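You operate a simulated robot arm through the tools that you are given. There is no shell and no other tool. Be economical: measure what you need, move in short steps, check, and stop when the job is done.

Carry out the task below with a simulated robot arm. There is one attempt and no reset: what you move stays moved.

Task
Hold-test the blue cartridge, vent, and put it in the tray its drop calls for.
Fine: clamp it in the nest first, set dial left at 0.5 bar; no drop is PASS, any drop REWORK; free the clamp only after venting.
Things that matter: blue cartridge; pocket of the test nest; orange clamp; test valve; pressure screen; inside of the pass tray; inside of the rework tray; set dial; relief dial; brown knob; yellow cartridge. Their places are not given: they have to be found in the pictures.

The check looks at the end state, three seconds after you hand in, the way a careful person would. Anything else that was tipped, shoved, dropped, spilled or broken makes it a failure.

Robot
A 7-joint arm with a two-finger parallel gripper, fixed in place. Base frame: the origin is at the foot of the arm, x ahead of it, y to its left, z up; the work surface is at about z = 0. Units: mm, rad, N and s.
With the tool pointing down near the work surface it reaches from about 240 to 620 mm from the base axis. Its first joint turns from -1.152 to 1.152 rad. Payload 2.6 kg.
The tool frame sits at the grasp point between the pads (the TCP): z along the fingers, y along the line on which they close. The tips reach 30 mm beyond it. Largest opening 94 mm; finger width 28, thickness 10; the body of the gripper, 50 by 96 mm, starts 55 mm behind the TCP.
Orientation is told as [roll, pitch, yaw] about the base's x, y, z axes, in that order, counted from this pose: with the fingers straight down and closing along the base's y, the tool's x points along the base's -x, its y along +y and its z along -z.

Tools
- The arm moves only by the tool arm_command. Its argument "commands" is text: rows parted by semicolons, each of 7 numbers parted by spaces: the turn, a rotation vector about the tool's x, y, z in units of 180 degrees (1.0 is 180 degrees), then the shift along the tool's x, y, z in units of 400 mm (1.0 is 400 mm), then the opening, from 0 (shut) to 1 (fully open). In form: rx ry rz tx ty tz jaw; .... A call has 1 to 20 rows; each row is the pose to reach, as a shift and turn from the pose commanded when the call began, along the tool's axes at that moment. A call with a number of a shift or a turn outside -1 to 1 is refused whole. Each row takes 0.2 s and may step no farther than 50 mm and 0.15 rad from the row before; otherwise, or with a gripper value out of range, the whole call is refused. A pose out of reach is approached as far as the arm can. The call stops where the force on the tool passes 40 N (or 10 N more than at its start, if that is more) or the arm is blocked; 0.2 s more then pass. Each finger travels about 72 mm/s and halts on what it meets, pressing with about 32 N; the grip force reading is that of the motor and also rises with nothing between the fingers. The clock runs only during rows and for 0.2 s after the last one: add rows that repeat a pose to give the fingers time. It gives the time, the measured TCP pose, the force on the tool (base axes), the opening and the grip force at its end, in the units of the frame above (readings bear some noise).
- Cameras (640 x 400 px; columns grow to the right, rows downward): "scene" is fixed at [39.8, 435.3, 565.6]; the picture's right is [-0.74, -0.68, 0.00], its down [-0.39, 0.42, -0.82] and it looks along [0.55, -0.61, -0.57] (base axes); focal length 328 px, centre (320, 200). "wrist" rides on the gripper at [-37, 0, -58] in the tool frame; the picture's right is [0.00, -1.00, 0.00], its down [0.97, 0.00, -0.24] and it looks along [0.24, 0.00, 0.97] (tool axes); focal length 218 px, centre (320, 200).
- get_image(camera): a new picture of that camera. No time passes.
- probe_pixels(camera, pixels): for up to 12 pixels [column, row] of the newest picture of that camera ("zoom" is the newest enlarged one), the place [x, y, z] in the base frame of the surface seen there, good to about 2 mm. No time passes.
- close_up(camera, box): a new picture of the part [left, top, right, bottom] of that camera's present view, enlarged. No time passes.
- job_done(): hands the job in; it is judged then, once.

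Keep the steps short. Do not move on a guess: measure, check each grasp and each placing, and mend mistakes. In all there are 80 turns and 38 pictures (those below and enlarged ones count). Leave the gripper open and the arm clear of the work at the hand-in unless told otherwise, and finish with a single line.

The tools are called as name(argument=value, ...) on one line, values as JSON. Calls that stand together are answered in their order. arm_command: Moves the arm, as the interface text tells. Its arguments: {"type":"object","properties":{"commands":{"type":"string"}},"required":["commands"]} The other tools are called the same way: get_image (camera) takes a picture; probe_pixels (camera, pixels) gives the place of the surface under pixels of a picture; close_up (camera, box) takes an enlarged picture of a part of a camera's view; job_done () hands the job in.

At the start:

```text
time_s: 0.0
tool_pos: [413.5, 174.0, 313.5]
tool_rot: [-0.001, -0.001, 0.0]
contact_force: [0.3, -0.2, -0.3]
grip_width: 94.1
finger_force: 0.0
```

scene: 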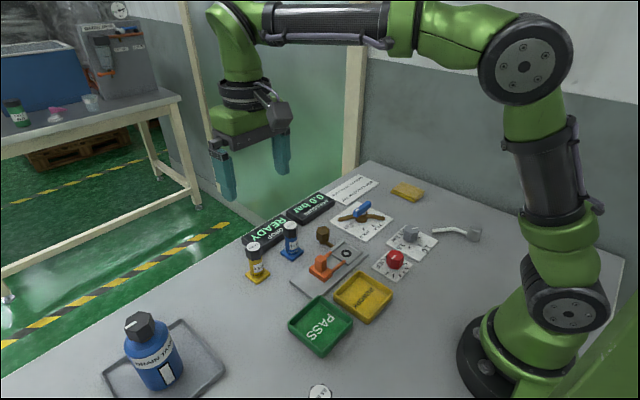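
wrist: 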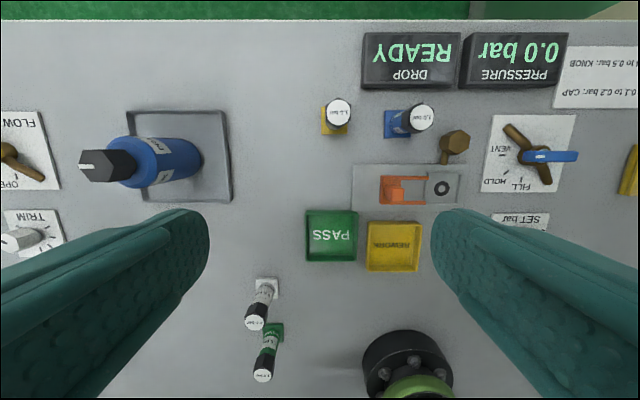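

I see the bench with cartridges, nest, valve and dials. I'll enlarge the working area in both views to read the labels.

close_up(camera="scene", box=[230, 160, 490, 322])

close_up(camera="wrist", box=[300, 20, 640, 280])

```text
2.46 times, centred on (360, 241) of scene
```

zoom: 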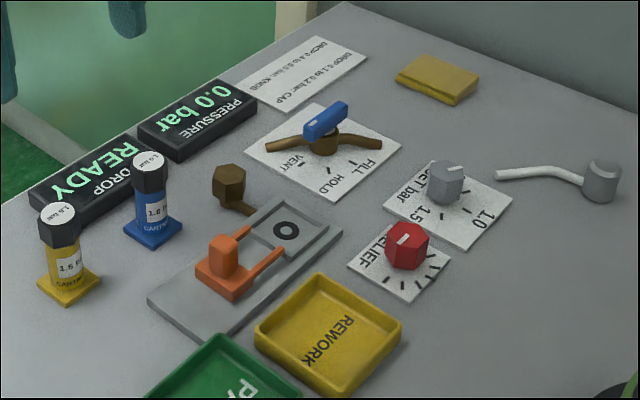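

```text
1.54 times, centred on (470, 150) of wrist
```

zoom: 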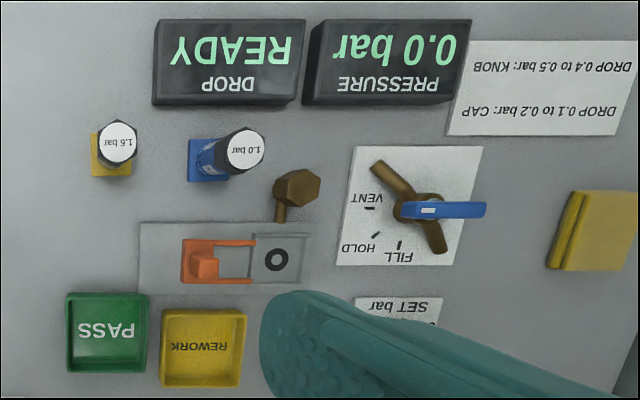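

The placard maps drops to CAP/KNOB. Next I'll measure the main objects in both pictures.

probe_pixels(camera="zoom", pixels=[[244, 148], [205, 165], [205, 262], [276, 260], [303, 188], [440, 209], [420, 210], [480, 209], [412, 205], [105, 335], [203, 348], [150, 250]])

probe_pixels(camera="scene", pixels=[[411, 230], [417, 241], [395, 257], [398, 275], [360, 207], [290, 228], [290, 250], [346, 254], [323, 262], [322, 235], [320, 326], [363, 297]])

close_up(camera="scene", box=[350, 190, 450, 290])

```text
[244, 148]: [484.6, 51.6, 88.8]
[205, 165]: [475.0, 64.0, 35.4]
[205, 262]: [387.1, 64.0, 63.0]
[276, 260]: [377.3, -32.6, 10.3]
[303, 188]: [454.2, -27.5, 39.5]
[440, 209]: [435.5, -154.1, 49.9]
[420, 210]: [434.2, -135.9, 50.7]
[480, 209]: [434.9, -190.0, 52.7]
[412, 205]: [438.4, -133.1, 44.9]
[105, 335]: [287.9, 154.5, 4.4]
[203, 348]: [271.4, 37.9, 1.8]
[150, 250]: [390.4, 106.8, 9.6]
```

```text
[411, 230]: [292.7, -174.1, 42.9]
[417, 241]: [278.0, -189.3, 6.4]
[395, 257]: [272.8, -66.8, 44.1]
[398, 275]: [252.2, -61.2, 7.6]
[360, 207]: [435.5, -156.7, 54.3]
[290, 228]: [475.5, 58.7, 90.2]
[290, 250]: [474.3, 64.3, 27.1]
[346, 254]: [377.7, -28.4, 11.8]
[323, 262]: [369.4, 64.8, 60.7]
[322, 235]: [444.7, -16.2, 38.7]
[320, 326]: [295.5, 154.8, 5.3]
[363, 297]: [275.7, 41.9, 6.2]
```

```text
4.00 times, centred on (400, 240) of scene
```

zoom: 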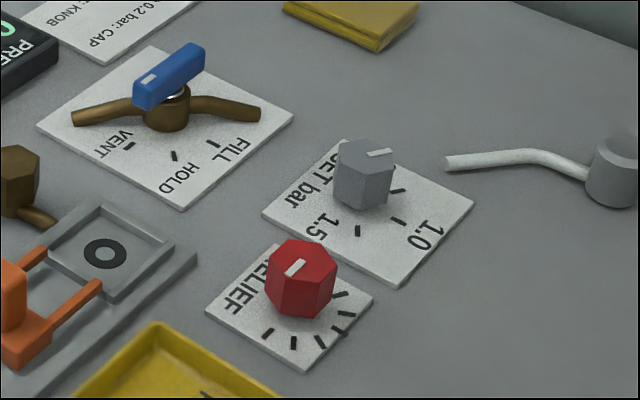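

The set dial's low end needs a view from above. I'll move the arm at its present height to about (330, -100).

arm_command(commands="0 0 0 0.03 -0.098 0 1; 0 0 0 0.06 -0.196 0 1; 0 0 0 0.09 -0.294 0 1; 0 0 0 0.12 -0.392 0 1; 0 0 0 0.15 -0.489 0 1; 0 0 0 0.18 -0.587 0 1; 0 0 0 0.209 -0.685 0 1; 0 0 0 0.209 -0.685 0 1")

get_image(camera="wrist")

```text
time_s: 1.8
tool_pos: [329.9, -99.8, 311.8]
tool_rot: [0.0, 0.001, -0.002]
contact_force: [0.4, 0.0, -0.5]
grip_width: 93.9
finger_force: 0.0
```

```text
32 pictures are left
```

wrist: 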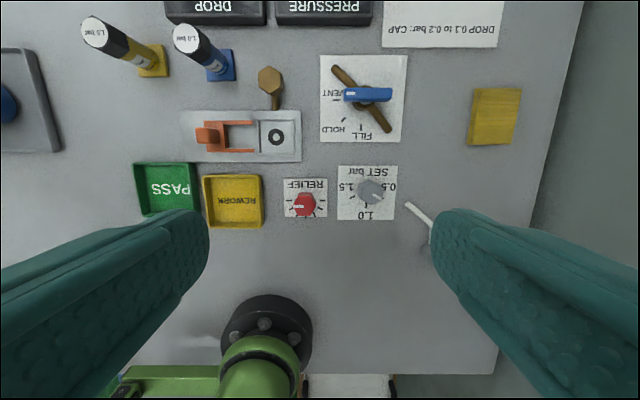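

close_up(camera="wrist", box=[270, 150, 430, 250])

close_up(camera="wrist", box=[180, 45, 420, 195])

```text
4.00 times, centred on (350, 200) of wrist
```

zoom: 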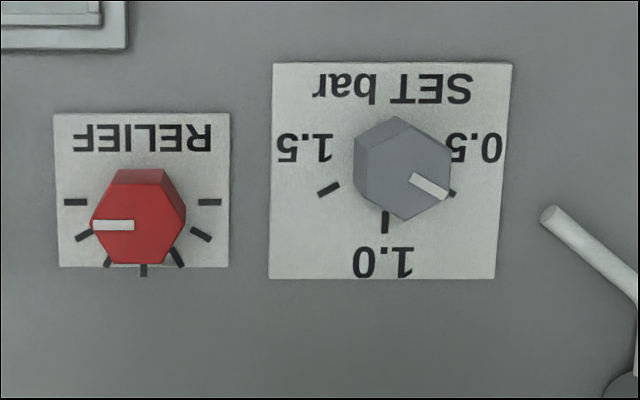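

```text
2.67 times, centred on (300, 120) of wrist
```

zoom: 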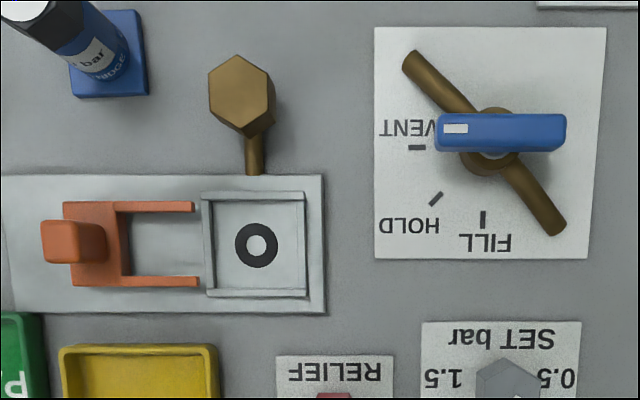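

The set dial pointer sits on the 0.5 tick, and the valve handle's mark points to VENT. Now I'll measure the pocket, clamp, valve handle and tops of the cartridges.

probe_pixels(camera="zoom", pixels=[[256, 244], [208, 198], [304, 198], [304, 292], [210, 290], [195, 207], [195, 282], [88, 240], [55, 240], [105, 240], [108, 210], [20, 300]])

probe_pixels(camera="wrist", pixels=[[186, 39], [94, 31], [220, 65], [235, 79], [208, 82], [232, 52], [155, 62], [139, 69], [270, 5], [320, 12], [346, 94], [389, 94]])

probe_pixels(camera="scene", pixels=[[290, 239], [281, 256], [291, 261], [303, 253], [255, 249], [257, 281], [265, 236], [362, 210], [355, 213], [369, 204], [345, 220], [385, 217]])

```text
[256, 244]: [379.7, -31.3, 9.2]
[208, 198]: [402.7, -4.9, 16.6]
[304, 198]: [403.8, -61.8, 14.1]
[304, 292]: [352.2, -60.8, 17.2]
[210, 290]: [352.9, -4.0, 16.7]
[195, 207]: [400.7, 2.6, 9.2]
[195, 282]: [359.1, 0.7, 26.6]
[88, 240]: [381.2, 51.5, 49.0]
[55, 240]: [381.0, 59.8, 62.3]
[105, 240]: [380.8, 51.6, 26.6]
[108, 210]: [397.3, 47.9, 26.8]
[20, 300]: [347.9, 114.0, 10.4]
```

```text
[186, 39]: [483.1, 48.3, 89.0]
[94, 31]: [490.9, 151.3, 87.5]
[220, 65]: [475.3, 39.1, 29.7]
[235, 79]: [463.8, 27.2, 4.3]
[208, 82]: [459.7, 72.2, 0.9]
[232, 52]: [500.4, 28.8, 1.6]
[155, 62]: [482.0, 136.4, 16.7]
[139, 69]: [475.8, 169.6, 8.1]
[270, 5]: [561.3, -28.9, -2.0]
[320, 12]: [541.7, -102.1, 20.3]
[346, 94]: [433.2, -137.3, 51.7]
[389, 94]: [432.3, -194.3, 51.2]
```

```text
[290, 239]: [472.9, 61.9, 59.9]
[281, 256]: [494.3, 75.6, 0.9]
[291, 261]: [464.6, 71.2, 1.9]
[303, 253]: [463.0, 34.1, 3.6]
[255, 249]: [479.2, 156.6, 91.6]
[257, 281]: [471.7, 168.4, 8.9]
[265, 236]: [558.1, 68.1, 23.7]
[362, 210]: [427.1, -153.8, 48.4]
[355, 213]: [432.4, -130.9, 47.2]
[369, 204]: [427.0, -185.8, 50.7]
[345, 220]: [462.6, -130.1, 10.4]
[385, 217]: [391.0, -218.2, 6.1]
```

The blue cartridge stands at about (481, 51), top z 89, base about 42 mm square; the pocket is centred near (378, -33) with its floor at z 9. I'll go above the cartridge at z 200 with the jaw about 55 mm open.

arm_command(commands="0 0 0 -0.063 0.063 0.0467 0.9; 0 0 0 -0.126 0.126 0.0933 0.8; 0 0 0 -0.189 0.189 0.14 0.7; 0 0 0 -0.252 0.252 0.187 0.6; 0 0 0 -0.315 0.315 0.233 0.6; 0 0 0 -0.3775 0.3775 0.28 0.6; 0 0 0 -0.3775 0.3775 0.28 0.6")

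get_image(camera="wrist")

```text
time_s: 3.4
tool_pos: [481.0, 52.5, 201.3]
tool_rot: [0.001, 0.0, 0.0]
contact_force: [-1.1, -0.2, -0.3]
grip_width: 56.2
finger_force: 0.1
```

```text
29 pictures are left
```

wrist: 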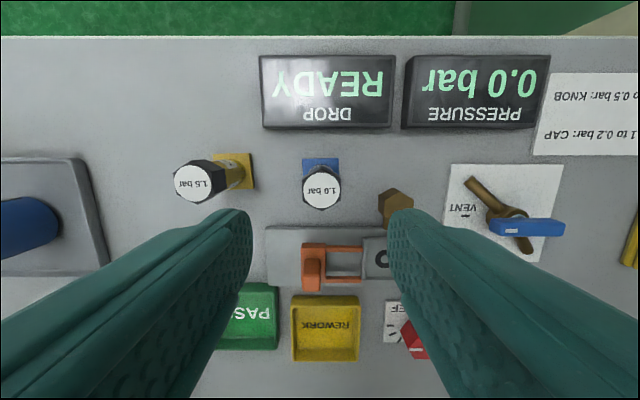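

The cap's centre shows at (321, 187). I'll probe the edges of cap and base to fix the centre.

probe_pixels(camera="wrist", pixels=[[321, 187], [304, 187], [338, 187], [321, 172], [321, 204], [303, 160], [339, 160], [321, 160], [323, 186]])

```text
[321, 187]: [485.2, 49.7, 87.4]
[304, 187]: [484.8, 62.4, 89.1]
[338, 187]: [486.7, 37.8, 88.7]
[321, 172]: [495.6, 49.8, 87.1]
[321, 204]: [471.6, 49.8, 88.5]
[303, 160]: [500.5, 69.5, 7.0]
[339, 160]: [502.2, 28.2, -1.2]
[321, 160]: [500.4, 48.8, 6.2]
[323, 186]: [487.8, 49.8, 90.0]
```

Centre is about (483, 50). I'll descend to z 45 around the body, then close.

arm_command(commands="0 0 0 -0.005 -0.006 0.1 0.6; 0 0 0 -0.005 -0.006 0.2 0.6; 0 0 0 -0.005 -0.006 0.3 0.6; 0 0 0 -0.005 -0.006 0.35 0.6; 0 0 0 -0.005 -0.006 0.39 0.6; 0 0 0 -0.005 -0.006 0.39 0.6; 0 0 0 -0.005 -0.006 0.39 0.1; 0 0 0 -0.005 -0.006 0.39 0.1; 0 0 0 -0.005 -0.006 0.39 0.1")

```text
time_s: 5.4
tool_pos: [482.2, 48.7, 46.8]
tool_rot: [-0.001, 0.0, 0.001]
contact_force: [-0.1, -0.5, -0.4]
grip_width: 33.4
finger_force: 32.1
```

It grips at 33 mm width with 32 N. I'll lift 80 mm and check the hold.

arm_command(commands="0 0 0 0 0 -0.05 0.1; 0 0 0 0 0 -0.1 0.1; 0 0 0 0 0 -0.2 0.1; 0 0 0 0 0 -0.2 0.1")

close_up(camera="scene", box=[200, 130, 440, 280])

```text
time_s: 6.4
tool_pos: [481.6, 49.8, 125.9]
tool_rot: [0.0, -0.001, 0.0]
contact_force: [0.6, 0.4, -0.9]
grip_width: 32.6
finger_force: 31.8
```

```text
2.67 times, centred on (320, 205) of scene
```

zoom: 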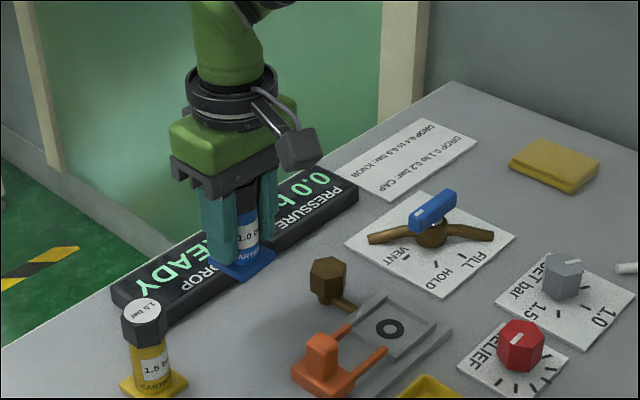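

The cartridge hangs straight, its base about 80 mm above the bench. I'll carry it over the pocket at the same height and look.

arm_command(commands="0 0 0 0.087 -0.069 0 0.1; 0 0 0 0.173 -0.137 0 0.1; 0 0 0 0.26 -0.206 0 0.1; 0 0 0 0.26 -0.206 0 0.1")

get_image(camera="wrist")

close_up(camera="scene", box=[270, 180, 430, 280])

```text
time_s: 7.4
tool_pos: [379.0, -31.6, 124.9]
tool_rot: [0.0, 0.0, -0.001]
contact_force: [0.5, -0.3, -1.4]
grip_width: 32.8
finger_force: 32.6
```

```text
27 pictures are left
```

wrist: 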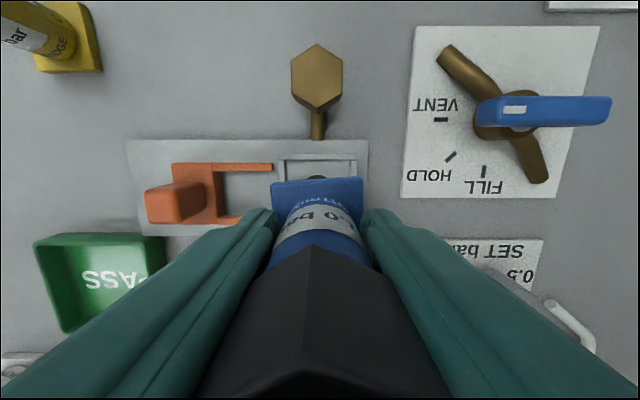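

```text
4.00 times, centred on (350, 230) of scene
```

zoom: 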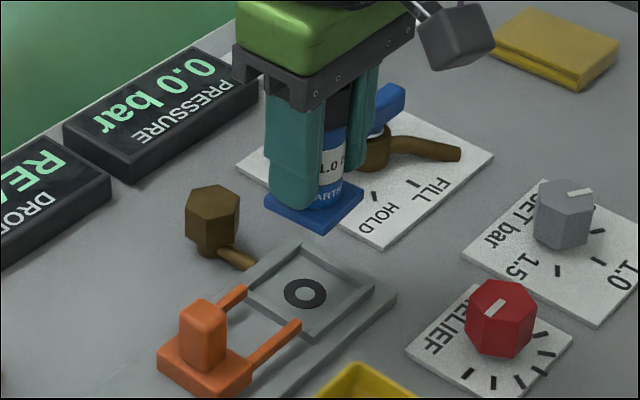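

I'll probe the pocket walls and ring from the scene enlargement, plus the base corners of the held cartridge.

probe_pixels(camera="zoom", pixels=[[305, 293], [287, 294], [325, 293], [247, 290], [302, 244], [375, 293], [315, 338], [303, 252], [364, 292], [269, 207], [325, 228], [361, 190]])

probe_pixels(camera="wrist", pixels=[[278, 157], [358, 157], [285, 163], [352, 163], [273, 184], [361, 180], [317, 178]])

```text
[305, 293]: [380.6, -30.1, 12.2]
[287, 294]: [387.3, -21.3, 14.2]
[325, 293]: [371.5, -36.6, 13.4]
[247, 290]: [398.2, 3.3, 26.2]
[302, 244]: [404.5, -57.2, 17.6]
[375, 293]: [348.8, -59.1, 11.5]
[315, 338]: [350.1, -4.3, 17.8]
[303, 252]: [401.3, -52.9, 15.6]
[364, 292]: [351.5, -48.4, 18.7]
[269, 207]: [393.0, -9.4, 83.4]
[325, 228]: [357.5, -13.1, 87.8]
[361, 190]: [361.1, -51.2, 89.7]
```

```text
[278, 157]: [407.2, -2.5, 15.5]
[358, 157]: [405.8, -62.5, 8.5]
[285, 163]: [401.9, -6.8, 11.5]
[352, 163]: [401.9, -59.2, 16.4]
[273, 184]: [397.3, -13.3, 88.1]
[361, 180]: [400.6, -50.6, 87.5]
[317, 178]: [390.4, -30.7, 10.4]
```

Base centre (378.5, -31.3) versus pocket centre (378, -32): aligned. I'll lower about 69 mm in shrinking steps.

arm_command(commands="0 0 0 0 0 0.07 0.1; 0 0 0 0 0 0.12 0.1; 0 0 0 0 0 0.15 0.1; 0 0 0 0 0 0.16 0.1; 0 0 0 0 0 0.165 0.1; 0 0 0 0 0 0.17 0.1; 0 0 0 0 0 0.17 0.1")

close_up(camera="scene", box=[270, 180, 430, 280])

```text
time_s: 9.0
tool_pos: [381.0, -33.3, 58.8]
tool_rot: [0.0, -0.009, 0.004]
contact_force: [7.1, 9.0, 31.4]
grip_width: 32.6
finger_force: 32.0
```

```text
4.00 times, centred on (350, 230) of scene
```

zoom: 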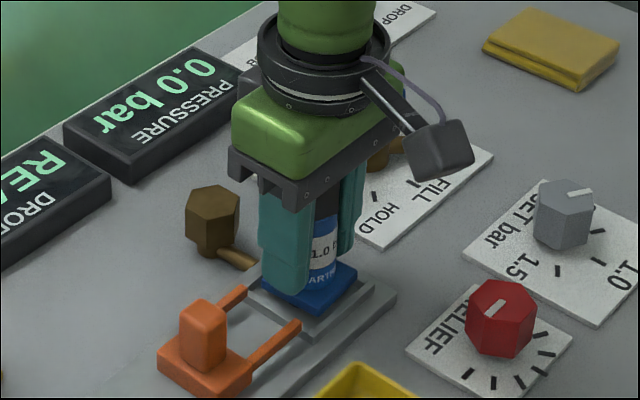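

Contact at 31 N, with tool z 58.8 (expected about 55–56), pushed sideways +x and +y. It may be on a wall. I'll back up 3 mm and look closer.

arm_command(commands="0 0 0 0 0 -0.005 0.1; 0 0 0 0 0 -0.0075 0.1; 0 0 0 0 0 -0.0075 0.1")

close_up(camera="scene", box=[318, 235, 382, 275])

get_image(camera="wrist")

```text
time_s: 9.8
tool_pos: [376.8, -35.4, 59.8]
tool_rot: [-0.001, 0.003, -0.001]
contact_force: [2.5, -0.8, 10.0]
grip_width: 32.0
finger_force: 32.4
```

```text
10.00 times, centred on (350, 255) of scene
```

zoom: 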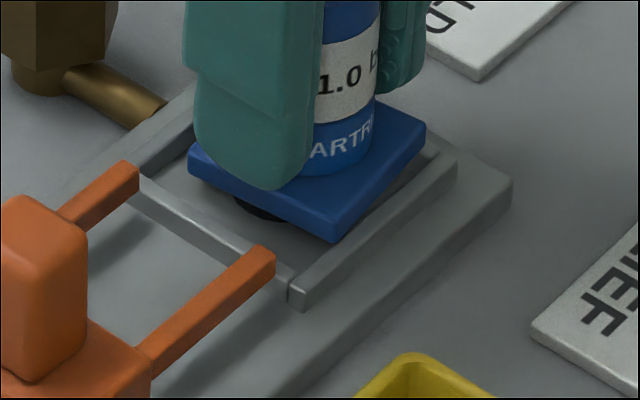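

```text
23 pictures are left
```

wrist: 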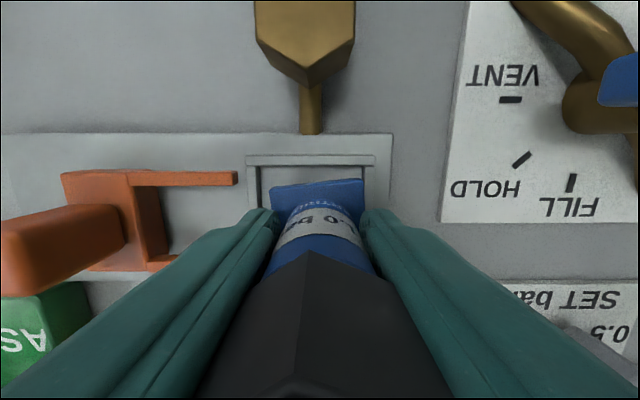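

The held base is turned about 5.5° counter-clockwise relative to the pocket (wrist edge (270,188)→(362,178)), so a corner caught. I'll raise 8 mm and turn the tool back 5.5°.

arm_command(commands="0 0 0 0 0 -0.01 0.1; 0 0 0 0 0 -0.02 0.1; 0 0 0.015 0 0 -0.02 0.1; 0 0 0.0306 0 0 -0.02 0.1; 0 0 0.0306 0 0 -0.02 0.1")

close_up(camera="wrist", box=[220, 120, 420, 245])

close_up(camera="scene", box=[318, 235, 382, 275])

```text
time_s: 11.0
tool_pos: [377.8, -32.5, 68.1]
tool_rot: [0.001, 0.0, -0.097]
contact_force: [0.2, 0.1, -2.0]
grip_width: 32.0
finger_force: 32.0
```

```text
3.20 times, centred on (320, 182) of wrist
```

zoom: 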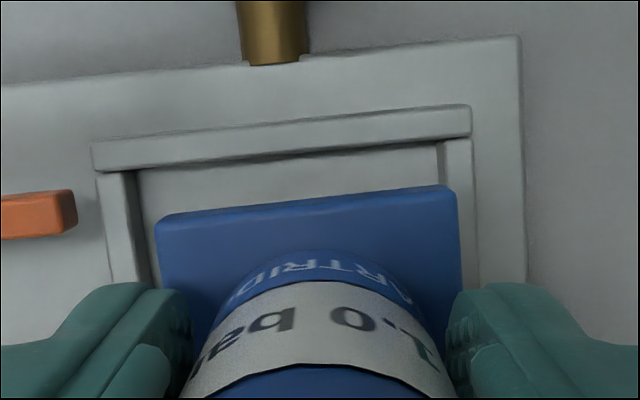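

```text
10.00 times, centred on (350, 255) of scene
```

zoom: 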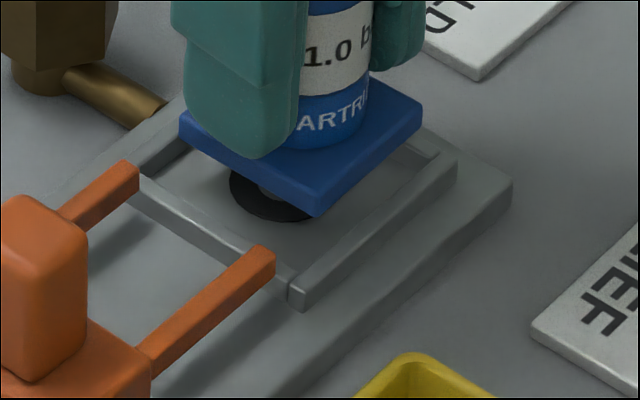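

The base edges now run parallel to the pocket. I'll probe base corners against the pocket walls in this view.

probe_pixels(camera="zoom", pixels=[[184, 118], [312, 190], [418, 102], [142, 186], [288, 282], [298, 280], [452, 162], [435, 156], [315, 205], [240, 190], [180, 140]])

close_up(camera="wrist", box=[220, 120, 420, 245])

probe_pixels(camera="zoom", pixels=[[165, 222], [452, 194], [143, 180], [430, 155], [140, 230], [450, 170], [300, 130], [300, 165]])

```text
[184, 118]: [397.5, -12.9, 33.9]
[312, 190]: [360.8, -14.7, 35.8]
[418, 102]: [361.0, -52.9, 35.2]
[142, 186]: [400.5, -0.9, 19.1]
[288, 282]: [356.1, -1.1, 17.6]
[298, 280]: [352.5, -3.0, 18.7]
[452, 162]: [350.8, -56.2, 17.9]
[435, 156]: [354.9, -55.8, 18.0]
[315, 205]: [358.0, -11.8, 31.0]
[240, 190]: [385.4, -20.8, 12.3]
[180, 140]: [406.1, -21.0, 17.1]
```

```text
3.20 times, centred on (320, 182) of wrist
```

zoom: 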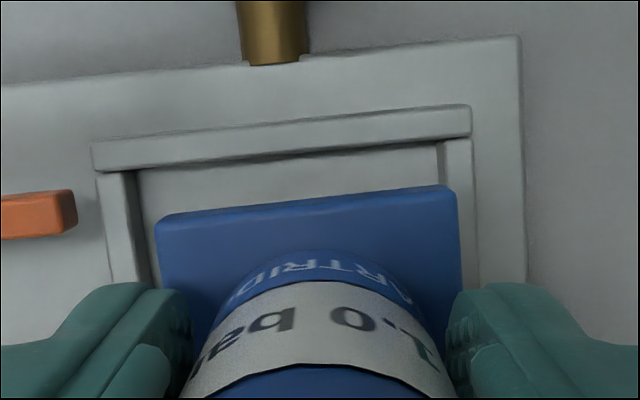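

```text
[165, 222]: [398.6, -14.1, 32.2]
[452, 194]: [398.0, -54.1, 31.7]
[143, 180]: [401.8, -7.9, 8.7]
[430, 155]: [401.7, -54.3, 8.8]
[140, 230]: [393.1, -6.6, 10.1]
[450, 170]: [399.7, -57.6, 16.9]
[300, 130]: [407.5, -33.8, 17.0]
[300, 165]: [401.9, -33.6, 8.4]
```

Base centre is about y -33.5 while the pocket is at -31.5, so I'll shift +2 mm in y and lower in small steps.

arm_command(commands="0 0 0 0 0.005 0 0.1; 0 0 0 0 0.005 0.01 0.1; 0 0 0 0 0.005 0.02 0.1; 0 0 0 0 0.005 0.026 0.1; 0 0 0 0 0.005 0.032 0.1; 0 0 0 0 0.005 0.036 0.1; 0 0 0 0 0.005 0.036 0.1")

close_up(camera="scene", box=[318, 235, 382, 275])

```text
time_s: 12.6
tool_pos: [379.9, -30.9, 53.6]
tool_rot: [-0.001, 0.0, -0.097]
contact_force: [-0.8, -0.1, -1.6]
grip_width: 31.9
finger_force: 32.5
```

```text
10.00 times, centred on (350, 255) of scene
```

zoom: 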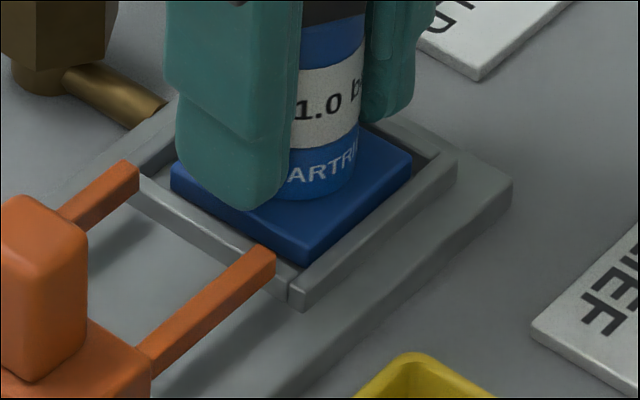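

It is inside the pocket without contact. I'll lower in 1 mm steps to contact, then open to 45 mm.

arm_command(commands="0 0 0 0 0 0.0025 0.1; 0 0 0 0 0 0.005 0.1; 0 0 0 0 0 0.0075 0.1; 0 0 0 0 0 0.009 0.1; 0 0 0 0 0 0.009 0.1")

```text
time_s: 13.8
tool_pos: [380.3, -31.4, 51.8]
tool_rot: [0.0, -0.004, -0.096]
contact_force: [-5.9, 0.6, 31.1]
grip_width: 32.2
finger_force: 32.3
```

Firm contact with the floor at z 51.8. I'll ease up 1.5 mm, open the jaw and rise clear.

arm_command(commands="0 0 0 0 0 -0.003 0.1; 0 0 0 0 0 -0.003 0.48; 0 0 0 0 0 -0.003 0.48; 0 0 0 0 0 -0.003 0.48; 0 0 0 0 0 -0.05 0.48; 0 0 0 0 0 -0.12 0.48; 0 0 0 0 0 -0.22 0.48; 0 0 0 0 0 -0.3 0.48; 0 0 0 0 0 -0.3 0.48")

close_up(camera="scene", box=[302, 215, 398, 275])

get_image(camera="wrist")

```text
time_s: 15.8
tool_pos: [378.5, -31.7, 169.8]
tool_rot: [0.0, 0.001, -0.094]
contact_force: [0.4, 0.8, 0.5]
grip_width: 45.1
finger_force: 0.0
```

```text
6.67 times, centred on (350, 245) of scene
```

zoom: 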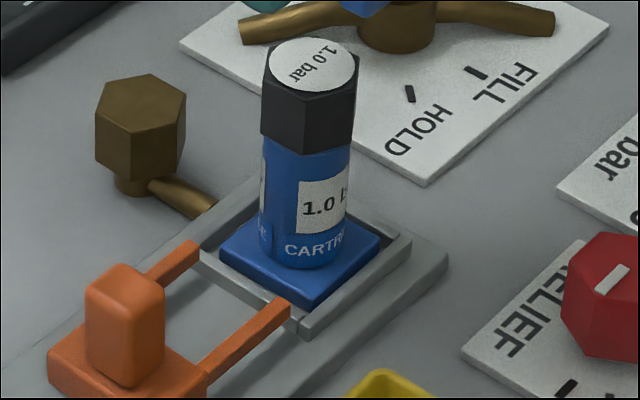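

```text
17 pictures are left
```

wrist: 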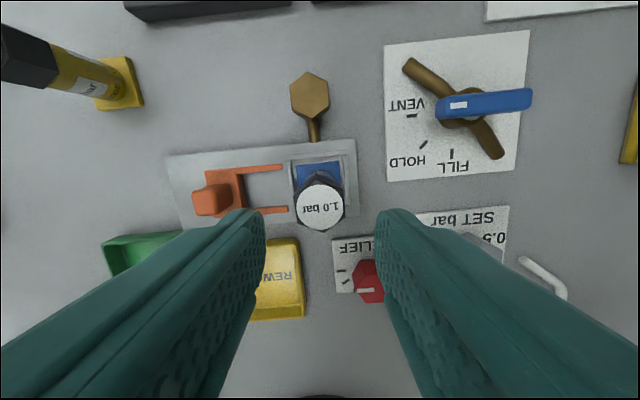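

The cartridge is seated and upright. Next I'll straighten the yaw and go above the clamp handle at about (381, 60), z 140.

arm_command(commands="0 0 -0.015 0.0079 0.1144 0 0.5; 0 0 -0.0306 0.0158 0.2288 0 0.5; 0 0 -0.0306 0.0158 0.2288 0.075 0.5; 0 0 -0.0306 0.0158 0.2288 0.075 0.5")

get_image(camera="wrist")

```text
time_s: 16.8
tool_pos: [381.3, 61.5, 138.8]
tool_rot: [0.0, 0.0, 0.001]
contact_force: [0.4, -1.1, -0.6]
grip_width: 47.1
finger_force: 0.1
```

```text
16 pictures are left
```

wrist: 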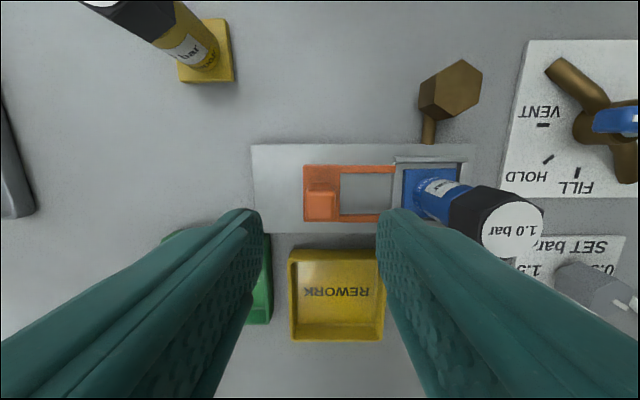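

I'll probe the handle's edges here before descending.

probe_pixels(camera="wrist", pixels=[[320, 205], [308, 205], [332, 205], [320, 195], [320, 216], [320, 186], [388, 168], [388, 216], [338, 170]])

```text
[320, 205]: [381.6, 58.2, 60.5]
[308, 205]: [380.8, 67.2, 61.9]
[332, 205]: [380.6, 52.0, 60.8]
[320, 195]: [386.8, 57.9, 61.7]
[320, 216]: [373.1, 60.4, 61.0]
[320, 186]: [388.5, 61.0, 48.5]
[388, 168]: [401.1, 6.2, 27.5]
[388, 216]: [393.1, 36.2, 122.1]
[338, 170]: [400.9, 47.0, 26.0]
```

Handle is about 16 mm square at (380.5, 60), z 27–62. I'll descend to z 64 and close on it.

arm_command(commands="0 0 0 0 -0.004 0.1 0.5; 0 0 0 0 -0.004 0.16 0.5; 0 0 0 0 -0.004 0.187 0.5; 0 0 0 0 -0.004 0.187 0.5; 0 0 0 0 -0.004 0.187 0.05; 0 0 0 0 -0.004 0.187 0.05; 0 0 0 0 -0.004 0.187 0.05")

```text
time_s: 18.4
tool_pos: [382.1, 58.4, 65.1]
tool_rot: [0.0, 0.001, 0.0]
contact_force: [0.7, 0.2, -4.3]
grip_width: 23.7
finger_force: 44.9
```

It holds the handle (width 23.7). I'll slide toward the pocket (-y) in 5 mm steps, 35 mm first.

arm_command(commands="0 0 0 0 -0.0125 0 0.05; 0 0 0 0 -0.025 0 0.05; 0 0 0 0 -0.0375 0 0.05; 0 0 0 0 -0.05 0 0.05; 0 0 0 0 -0.0625 0 0.05; 0 0 0 0 -0.075 0 0.05; 0 0 0 0 -0.0875 0 0.05; 0 0 0 0 -0.0875 0 0.05")

close_up(camera="scene", box=[286, 195, 414, 275])

```text
time_s: 19.1
tool_pos: [382.1, 48.3, 66.9]
tool_rot: [0.0, -0.002, -0.001]
contact_force: [-1.2, -0.9, 2.3]
grip_width: 19.7
finger_force: 45.4
stopped in row 3: the force on the tool passed its limit (the readings are from after the stop); the commanded pose is now the measured one
```

```text
5.00 times, centred on (350, 235) of scene
```

zoom: 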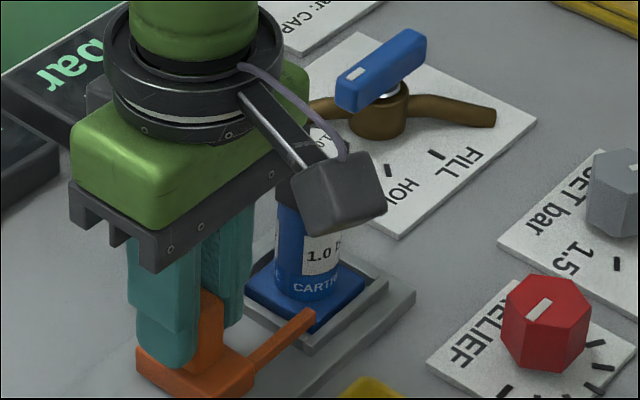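

The move stopped on force after about 10 mm. I'll probe the prongs, the handle, the dark box by the wrist and the cartridge cap to see what met what.

probe_pixels(camera="zoom", pixels=[[310, 318], [250, 365], [340, 190], [330, 225], [290, 200], [300, 290], [215, 305], [150, 350], [205, 355], [345, 310]])

get_image(camera="wrist")

```text
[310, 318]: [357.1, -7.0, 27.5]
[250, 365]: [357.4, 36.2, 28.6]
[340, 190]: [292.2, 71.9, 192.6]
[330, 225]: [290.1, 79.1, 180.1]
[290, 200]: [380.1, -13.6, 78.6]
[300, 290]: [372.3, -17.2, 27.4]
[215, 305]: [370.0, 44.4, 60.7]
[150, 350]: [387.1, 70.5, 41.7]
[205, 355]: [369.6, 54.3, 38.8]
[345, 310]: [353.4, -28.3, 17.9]
```

```text
14 pictures are left
```

wrist: 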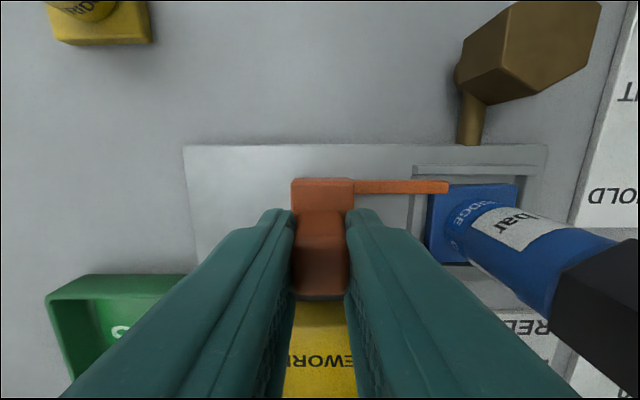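

Prong tips reached y -7. I need to know if they meet the cartridge base, so I'll take a tight scene view there and probe the heights.

close_up(camera="scene", box=[326, 235, 374, 265])

probe_pixels(camera="wrist", pixels=[[440, 198], [440, 192], [445, 187], [480, 190], [505, 190], [440, 230], [430, 215], [416, 172], [470, 172], [320, 187], [438, 255]])

```text
13.33 times, centred on (350, 250) of scene
```

zoom: 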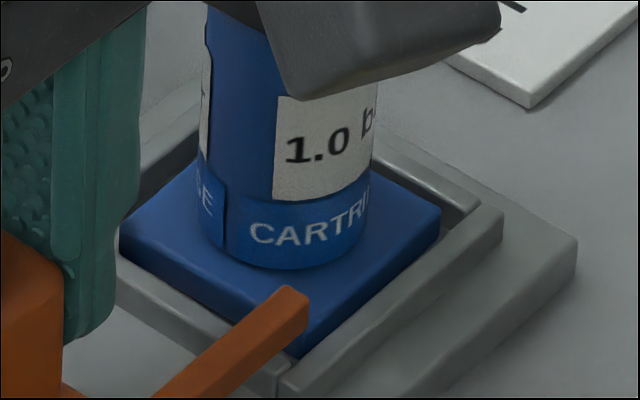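

```text
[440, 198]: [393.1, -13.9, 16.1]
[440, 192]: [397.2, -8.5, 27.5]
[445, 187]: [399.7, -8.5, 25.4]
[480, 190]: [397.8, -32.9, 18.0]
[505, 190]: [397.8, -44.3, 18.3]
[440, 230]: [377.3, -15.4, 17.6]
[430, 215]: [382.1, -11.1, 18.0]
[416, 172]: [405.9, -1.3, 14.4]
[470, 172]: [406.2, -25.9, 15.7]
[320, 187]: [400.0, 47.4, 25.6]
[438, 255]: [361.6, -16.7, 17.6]
```

The base top is flush with the rim (z 18) and the prongs' undersides are above it, so nothing blocks them. I'll continue in smaller 2 mm steps.

arm_command(commands="0 0 0 0 -0.005 0 0.05; 0 0 0 0 -0.01 0 0.05; 0 0 0 0 -0.015 0 0.05; 0 0 0 0 -0.02 0 0.05; 0 0 0 0 -0.025 0 0.05; 0 0 0 0 -0.03 0 0.05; 0 0 0 0 -0.035 0 0.05; 0 0 0 0 -0.04 0 0.05; 0 0 0 0 -0.045 0 0.05; 0 0 0 0 -0.05 0 0.05; 0 0 0 0 -0.055 0 0.05; 0 0 0 0 -0.06 0 0.05")

```text
time_s: 21.7
tool_pos: [381.2, 24.2, 67.2]
tool_rot: [0.001, -0.002, -0.001]
contact_force: [-8.3, 2.1, 19.3]
grip_width: 19.6
finger_force: 45.2
```

It slid 24 mm freely. I'll continue in 2 mm steps until its stop.

arm_command(commands="0 0 0 0 -0.005 0 0.05; 0 0 0 0 -0.01 0 0.05; 0 0 0 0 -0.015 0 0.05; 0 0 0 0 -0.02 0 0.05; 0 0 0 0 -0.025 0 0.05; 0 0 0 0 -0.025 0 0.05")

close_up(camera="scene", box=[270, 195, 430, 295])

```text
time_s: 23.2
tool_pos: [382.2, 21.6, 66.2]
tool_rot: [0.01, -0.002, 0.004]
contact_force: [-0.7, 4.8, -0.5]
grip_width: 19.9
finger_force: 45.1
stopped in row 6: the force on the tool passed its limit (the readings are from after the stop); the commanded pose is now the measured one
```

```text
4.00 times, centred on (350, 245) of scene
```

zoom: 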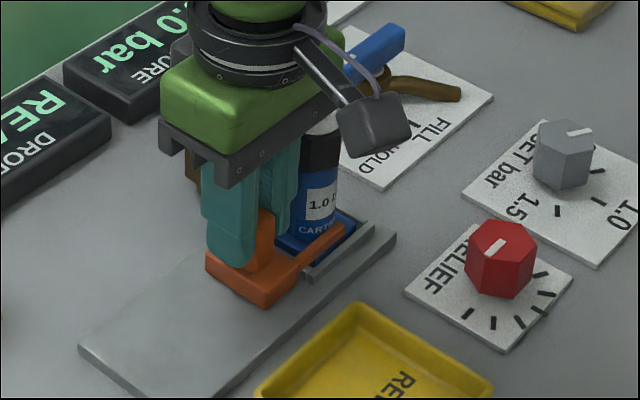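

The clamp reached its stop after about 38 mm, with the prongs astride the cartridge. I'll open slightly and rise.

arm_command(commands="0 0 0 0 0 0 0.33; 0 0 0 0 0 0 0.33; 0 0 0 0 0 -0.05 0.33; 0 0 0 0 0 -0.15 0.33; 0 0 0 0 0 -0.25 0.33; 0 0 0 0 0 -0.35 0.33; 0 0 0 0 0 -0.35 0.33")

get_image(camera="wrist")

```text
time_s: 24.8
tool_pos: [381.4, 19.4, 207.5]
tool_rot: [0.012, -0.002, 0.005]
contact_force: [0.1, 0.4, 0.3]
grip_width: 31.2
finger_force: 0.1
```

```text
11 pictures are left
```

wrist: 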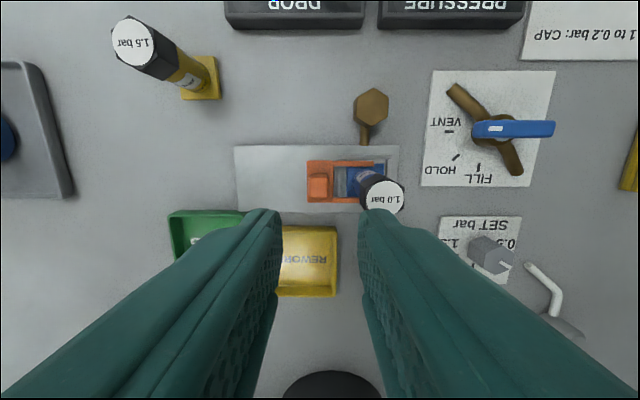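

The clamp is closed. Now I'll measure the test valve's bar, hub and pipes in this wrist view.

probe_pixels(camera="wrist", pixels=[[475, 129], [552, 128], [514, 123], [514, 134], [455, 92], [470, 108], [515, 162], [490, 142], [448, 132], [479, 168], [370, 104], [508, 145]])

probe_pixels(camera="scene", pixels=[[361, 219], [340, 219], [382, 219], [361, 214], [373, 201], [360, 226], [351, 216]])

```text
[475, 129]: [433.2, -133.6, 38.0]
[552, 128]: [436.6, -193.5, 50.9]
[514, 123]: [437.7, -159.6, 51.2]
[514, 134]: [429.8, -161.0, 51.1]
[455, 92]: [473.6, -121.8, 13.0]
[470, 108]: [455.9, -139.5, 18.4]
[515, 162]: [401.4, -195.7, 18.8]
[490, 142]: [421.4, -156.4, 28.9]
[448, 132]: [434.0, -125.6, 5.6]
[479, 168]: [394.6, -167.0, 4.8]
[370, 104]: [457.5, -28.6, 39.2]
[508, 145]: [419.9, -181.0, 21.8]
```

```text
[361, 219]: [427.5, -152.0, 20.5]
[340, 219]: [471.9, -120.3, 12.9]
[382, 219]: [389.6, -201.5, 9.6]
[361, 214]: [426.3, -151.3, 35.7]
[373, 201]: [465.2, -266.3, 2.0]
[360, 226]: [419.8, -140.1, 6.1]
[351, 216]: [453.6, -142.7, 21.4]
```

The bar spans y -133 to -193 at x 434, z 36–52, so its pivot is about (434.5, -163.5). I'll move above it at the present height while turning the tool -90° so the fingers close across the bar.

arm_command(commands="0 0 0.0417 -0.0111 -0.0381 0 0.43; 0 0 0.0833 -0.0221 -0.0762 0 0.43; 0 0 0.125 -0.0332 -0.1143 0 0.43; 0 0 0.1667 -0.0443 -0.1524 0 0.43; 0 0 0.2083 -0.0553 -0.1905 0 0.43; 0 0 0.25 -0.0664 -0.2286 0 0.43; 0 0 0.2917 -0.0775 -0.2667 0 0.43; 0 0 0.3333 -0.0885 -0.3048 0 0.43; 0 0 0.375 -0.0996 -0.3429 0 0.43; 0 0 0.4167 -0.1107 -0.381 0 0.43; 0 0 0.4583 -0.1217 -0.4191 0 0.43; 0 0 0.5 -0.1328 -0.4572 0 0.43; 0 0 0.5 -0.1328 -0.4572 0 0.43")

```text
time_s: 27.6
tool_pos: [435.4, -163.4, 204.7]
tool_rot: [0.002, 0.011, -1.568]
contact_force: [-1.2, -0.3, 0.3]
grip_width: 40.4
finger_force: 0.0
```

In position, yaw -1.57. I'll descend to z 67 around the bar and close.

arm_command(commands="0 0 0 0 0 0.1 0.43; 0 0 0 0 0 0.2 0.43; 0 0 0 0 0 0.28 0.43; 0 0 0 0 0 0.32 0.43; 0 0 0 0 0 0.345 0.43; 0 0 0 0 0 0.345 0.43; 0 0 0 0 0 0.345 0.08; 0 0 0 0 0 0.345 0.08; 0 0 0 0 0 0.345 0.08")

```text
time_s: 29.6
tool_pos: [435.5, -162.1, 67.7]
tool_rot: [0.001, 0.011, -1.569]
contact_force: [-6.0, -0.3, 0.3]
grip_width: 15.9
finger_force: 44.9
```

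Gripped at 15.9 mm. I'll turn the bar +90° (VENT → FILL) in small steps.

arm_command(commands="0 0 -0.04 0 0 0 0.08; 0 0 -0.08 0 0 0 0.08; 0 0 -0.12 0 0 0 0.08; 0 0 -0.16 0 0 0 0.08; 0 0 -0.2 0 0 0 0.08; 0 0 -0.24 0 0 0 0.08; 0 0 -0.28 0 0 0 0.08; 0 0 -0.32 0 0 0 0.08; 0 0 -0.36 0 0 0 0.08; 0 0 -0.4 0 0 0 0.08; 0 0 -0.44 0 0 0 0.08; 0 0 -0.48 0 0 0 0.08; 0 0 -0.5 0 0 0 0.08; 0 0 -0.5 0 0 0 0.08; 0 0 -0.5 0 0 0 0.08; 0 0 -0.5 0 0 0 0.08; 0 0 -0.5 0 0 0 0.08")

close_up(camera="scene", box=[230, 160, 430, 285])

```text
time_s: 31.1
tool_pos: [433.1, -162.5, 68.8]
tool_rot: [0.005, 0.011, -0.754]
contact_force: [-1.3, 0.2, 2.7]
grip_width: 16.1
finger_force: 44.5
stopped in row 7: the force on the tool passed its limit (the readings are from after the stop); the commanded pose is now the measured one
```

```text
3.20 times, centred on (330, 222) of scene
```

zoom: 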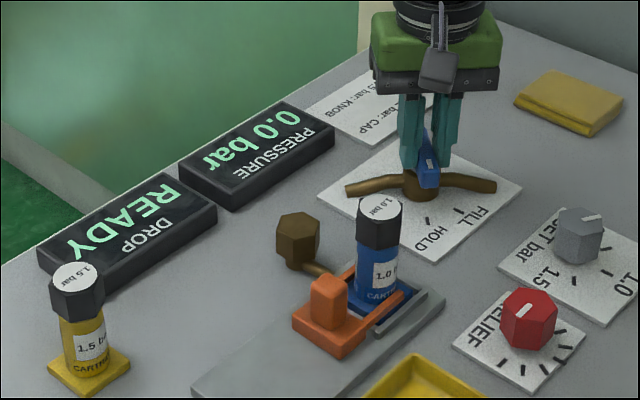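

The bar turned 47° (at HOLD), then stopped on force, perhaps a detent. Screen still READY, 0.0. I'll continue to FILL in smaller steps.

arm_command(commands="0 0 -0.02 0 0 0 0.08; 0 0 -0.04 0 0 0 0.08; 0 0 -0.06 0 0 0 0.08; 0 0 -0.08 0 0 0 0.08; 0 0 -0.1 0 0 0 0.08; 0 0 -0.12 0 0 0 0.08; 0 0 -0.14 0 0 0 0.08; 0 0 -0.16 0 0 0 0.08; 0 0 -0.18 0 0 0 0.08; 0 0 -0.2 0 0 0 0.08; 0 0 -0.22 0 0 0 0.08; 0 0 -0.24 0 0 0 0.08; 0 0 -0.24 0 0 0 0.08; 0 0 -0.24 0 0 0 0.08; 0 0 -0.24 0 0 0 0.08; 0 0 -0.24 0 0 0 0.08")

```text
time_s: 34.5
tool_pos: [431.2, -165.4, 67.0]
tool_rot: [0.009, 0.007, -0.002]
contact_force: [-22.2, -13.0, 15.3]
grip_width: 15.9
finger_force: 45.0
```

Reached yaw 0 (FILL). I'll read the screen.

close_up(camera="scene", box=[230, 160, 430, 285])

```text
3.20 times, centred on (330, 222) of scene
```

zoom: 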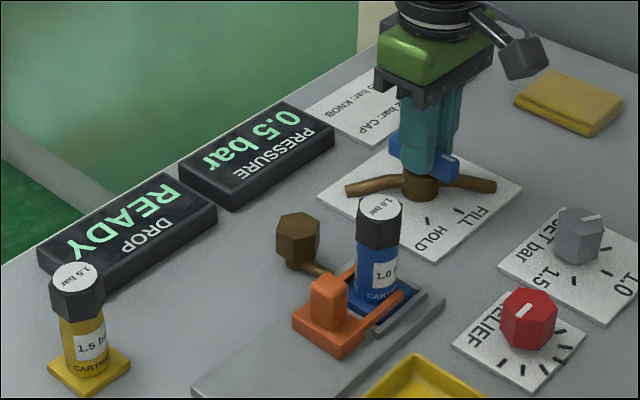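

Pressure reads 0.5 bar. Now I'll turn back 45° to HOLD in small steps and wait.

arm_command(commands="0 0 0.02 0 0 0 0.08; 0 0 0.04 0 0 0 0.08; 0 0 0.06 0 0 0 0.08; 0 0 0.08 0 0 0 0.08; 0 0 0.1 0 0 0 0.08; 0 0 0.12 0 0 0 0.08; 0 0 0.14 0 0 0 0.08; 0 0 0.16 0 0 0 0.08; 0 0 0.18 0 0 0 0.08; 0 0 0.2 0 0 0 0.08; 0 0 0.22 0 0 0 0.08; 0 0 0.24 0 0 0 0.08; 0 0 0.25 0 0 0 0.08; 0 0 0.25 0 0 0 0.08; 0 0 0.25 0 0 0 0.08; 0 0 0.25 0 0 0 0.08; 0 0 0.25 0 0 0 0.08; 0 0 0.25 0 0 0 0.08; 0 0 0.25 0 0 0 0.08; 0 0 0.25 0 0 0 0.08")

```text
time_s: 38.7
tool_pos: [433.3, -163.5, 65.9]
tool_rot: [0.005, 0.012, -0.784]
contact_force: [1.6, -9.4, -1.9]
grip_width: 15.9
finger_force: 45.3
```

The handle is at 45° (HOLD). I'll wait about 4 s more and read the screen.

arm_command(commands="0 0 0 0 0 0 0.08; 0 0 0 0 0 0 0.08; 0 0 0 0 0 0 0.08; 0 0 0 0 0 0 0.08; 0 0 0 0 0 0 0.08; 0 0 0 0 0 0 0.08; 0 0 0 0 0 0 0.08; 0 0 0 0 0 0 0.08; 0 0 0 0 0 0 0.08; 0 0 0 0 0 0 0.08; 0 0 0 0 0 0 0.08; 0 0 0 0 0 0 0.08; 0 0 0 0 0 0 0.08; 0 0 0 0 0 0 0.08; 0 0 0 0 0 0 0.08; 0 0 0 0 0 0 0.08; 0 0 0 0 0 0 0.08; 0 0 0 0 0 0 0.08; 0 0 0 0 0 0 0.08; 0 0 0 0 0 0 0.08")

close_up(camera="scene", box=[230, 160, 430, 285])

```text
time_s: 42.9
tool_pos: [431.9, -162.6, 65.8]
tool_rot: [0.008, 0.013, -0.785]
contact_force: [7.0, -6.5, -5.0]
grip_width: 15.7
finger_force: 44.9
```

```text
3.20 times, centred on (330, 222) of scene
```

zoom: 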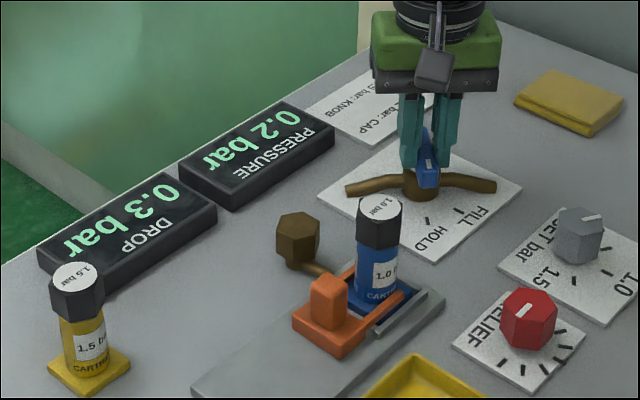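

The drop is 0.3 bar and may still be growing. I'll wait 4 s more and read again.

arm_command(commands="0 0 0 0 0 0 0.08; 0 0 0 0 0 0 0.08; 0 0 0 0 0 0 0.08; 0 0 0 0 0 0 0.08; 0 0 0 0 0 0 0.08; 0 0 0 0 0 0 0.08; 0 0 0 0 0 0 0.08; 0 0 0 0 0 0 0.08; 0 0 0 0 0 0 0.08; 0 0 0 0 0 0 0.08; 0 0 0 0 0 0 0.08; 0 0 0 0 0 0 0.08; 0 0 0 0 0 0 0.08; 0 0 0 0 0 0 0.08; 0 0 0 0 0 0 0.08; 0 0 0 0 0 0 0.08; 0 0 0 0 0 0 0.08; 0 0 0 0 0 0 0.08; 0 0 0 0 0 0 0.08; 0 0 0 0 0 0 0.08")

close_up(camera="scene", box=[230, 160, 430, 285])

```text
time_s: 47.1
tool_pos: [432.7, -163.5, 66.1]
tool_rot: [0.005, 0.012, -0.786]
contact_force: [9.2, -4.7, -4.2]
grip_width: 15.8
finger_force: 45.3
```

```text
3.20 times, centred on (330, 222) of scene
```

zoom: 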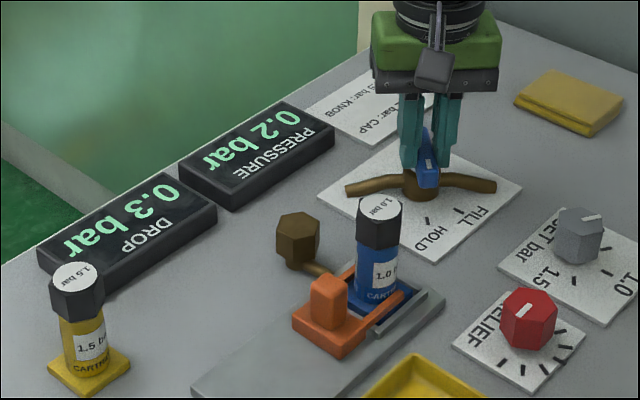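

The drop is steady at 0.3 bar. It lies outside both placard ranges (cap 0.1–0.2, knob 0.4–0.5), so no remedy applies and the rule gives REWORK. Now I'll turn the handle to VENT.

arm_command(commands="0 0 0.02 0 0 0 0.08; 0 0 0.04 0 0 0 0.08; 0 0 0.06 0 0 0 0.08; 0 0 0.08 0 0 0 0.08; 0 0 0.1 0 0 0 0.08; 0 0 0.12 0 0 0 0.08; 0 0 0.14 0 0 0 0.08; 0 0 0.16 0 0 0 0.08; 0 0 0.18 0 0 0 0.08; 0 0 0.2 0 0 0 0.08; 0 0 0.22 0 0 0 0.08; 0 0 0.24 0 0 0 0.08; 0 0 0.25 0 0 0 0.08; 0 0 0.25 0 0 0 0.08; 0 0 0.25 0 0 0 0.08; 0 0 0.25 0 0 0 0.08; 0 0 0.25 0 0 0 0.08; 0 0 0.25 0 0 0 0.08")

```text
time_s: 49.6
tool_pos: [435.3, -162.3, 67.1]
tool_rot: [0.001, 0.01, -1.499]
contact_force: [3.0, -2.0, -1.3]
grip_width: 15.6
finger_force: 45.2
stopped in row 12: the force on the tool passed its limit (the readings are from after the stop); the commanded pose is now the measured one
```

It stopped 4° short of the starting angle. I'll nudge the remainder.

arm_command(commands="0 0 0.01 0 0 0 0.08; 0 0 0.02 0 0 0 0.08; 0 0 0.024 0 0 0 0.08; 0 0 0.024 0 0 0 0.08")

```text
time_s: 50.6
tool_pos: [435.6, -162.1, 66.1]
tool_rot: [0.0, 0.01, -1.575]
contact_force: [6.5, -3.6, -3.1]
grip_width: 15.8
finger_force: 44.9
```

Handle is back at the VENT angle. I'll open, rise to about z 205, and check the screen.

arm_command(commands="0 0 0 0 0 0 0.4; 0 0 0 0 0 0 0.4; 0 0 0 0 0 0 0.4; 0 0 0 0 0 -0.1 0.4; 0 0 0 0 0 -0.2 0.4; 0 0 0 0 0 -0.3 0.4; 0 0 0 0 0 -0.345 0.4; 0 0 0 0 0 -0.345 0.4")

close_up(camera="scene", box=[230, 160, 430, 285])

```text
time_s: 52.4
tool_pos: [435.7, -163.9, 205.8]
tool_rot: [-0.002, 0.011, -1.575]
contact_force: [0.8, -0.7, -0.5]
grip_width: 37.3
finger_force: 0.0
```

```text
3.20 times, centred on (330, 222) of scene
```

zoom: 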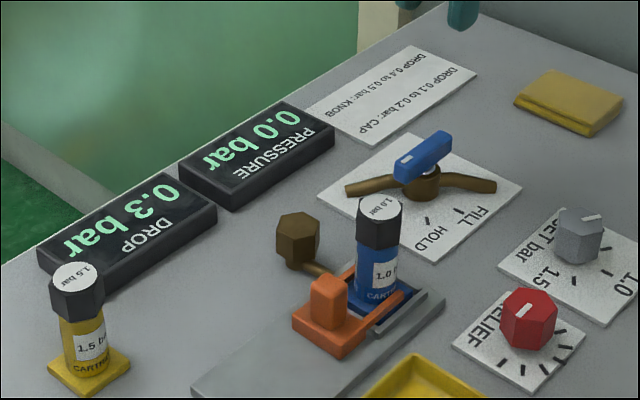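

Vented: 0.0 bar, drop 0.3 latched, handle on VENT. I'll return above the clamp handle (381, 21) with yaw 0.

arm_command(commands="0 0 -0.0418 0.0385 -0.0116 0 0.4; 0 0 -0.0836 0.077 -0.0231 0 0.4; 0 0 -0.1253 0.1155 -0.0347 0 0.4; 0 0 -0.1671 0.154 -0.0462 0 0.4; 0 0 -0.2089 0.1925 -0.0578 0 0.4; 0 0 -0.2507 0.231 -0.0693 0 0.4; 0 0 -0.2924 0.2695 -0.0809 0 0.4; 0 0 -0.3342 0.308 -0.0924 0 0.4; 0 0 -0.376 0.3465 -0.104 0 0.4; 0 0 -0.4178 0.385 -0.1155 0 0.4; 0 0 -0.4595 0.4235 -0.1271 0 0.4; 0 0 -0.5013 0.462 -0.1386 0 0.35; 0 0 -0.5013 0.462 -0.1386 0 0.35")

probe_pixels(camera="zoom", pixels=[[328, 288], [325, 310], [340, 315], [312, 290], [345, 288], [380, 208], [380, 290]])

```text
time_s: 55.2
tool_pos: [380.2, 21.4, 207.6]
tool_rot: [0.011, 0.002, 0.001]
contact_force: [-0.2, -0.6, -0.7]
grip_width: 32.7
finger_force: 0.0
```

```text
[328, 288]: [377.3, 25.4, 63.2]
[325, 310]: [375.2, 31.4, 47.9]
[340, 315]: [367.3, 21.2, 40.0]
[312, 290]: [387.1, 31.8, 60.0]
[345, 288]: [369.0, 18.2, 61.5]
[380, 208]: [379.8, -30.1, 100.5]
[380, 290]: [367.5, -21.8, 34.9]
```

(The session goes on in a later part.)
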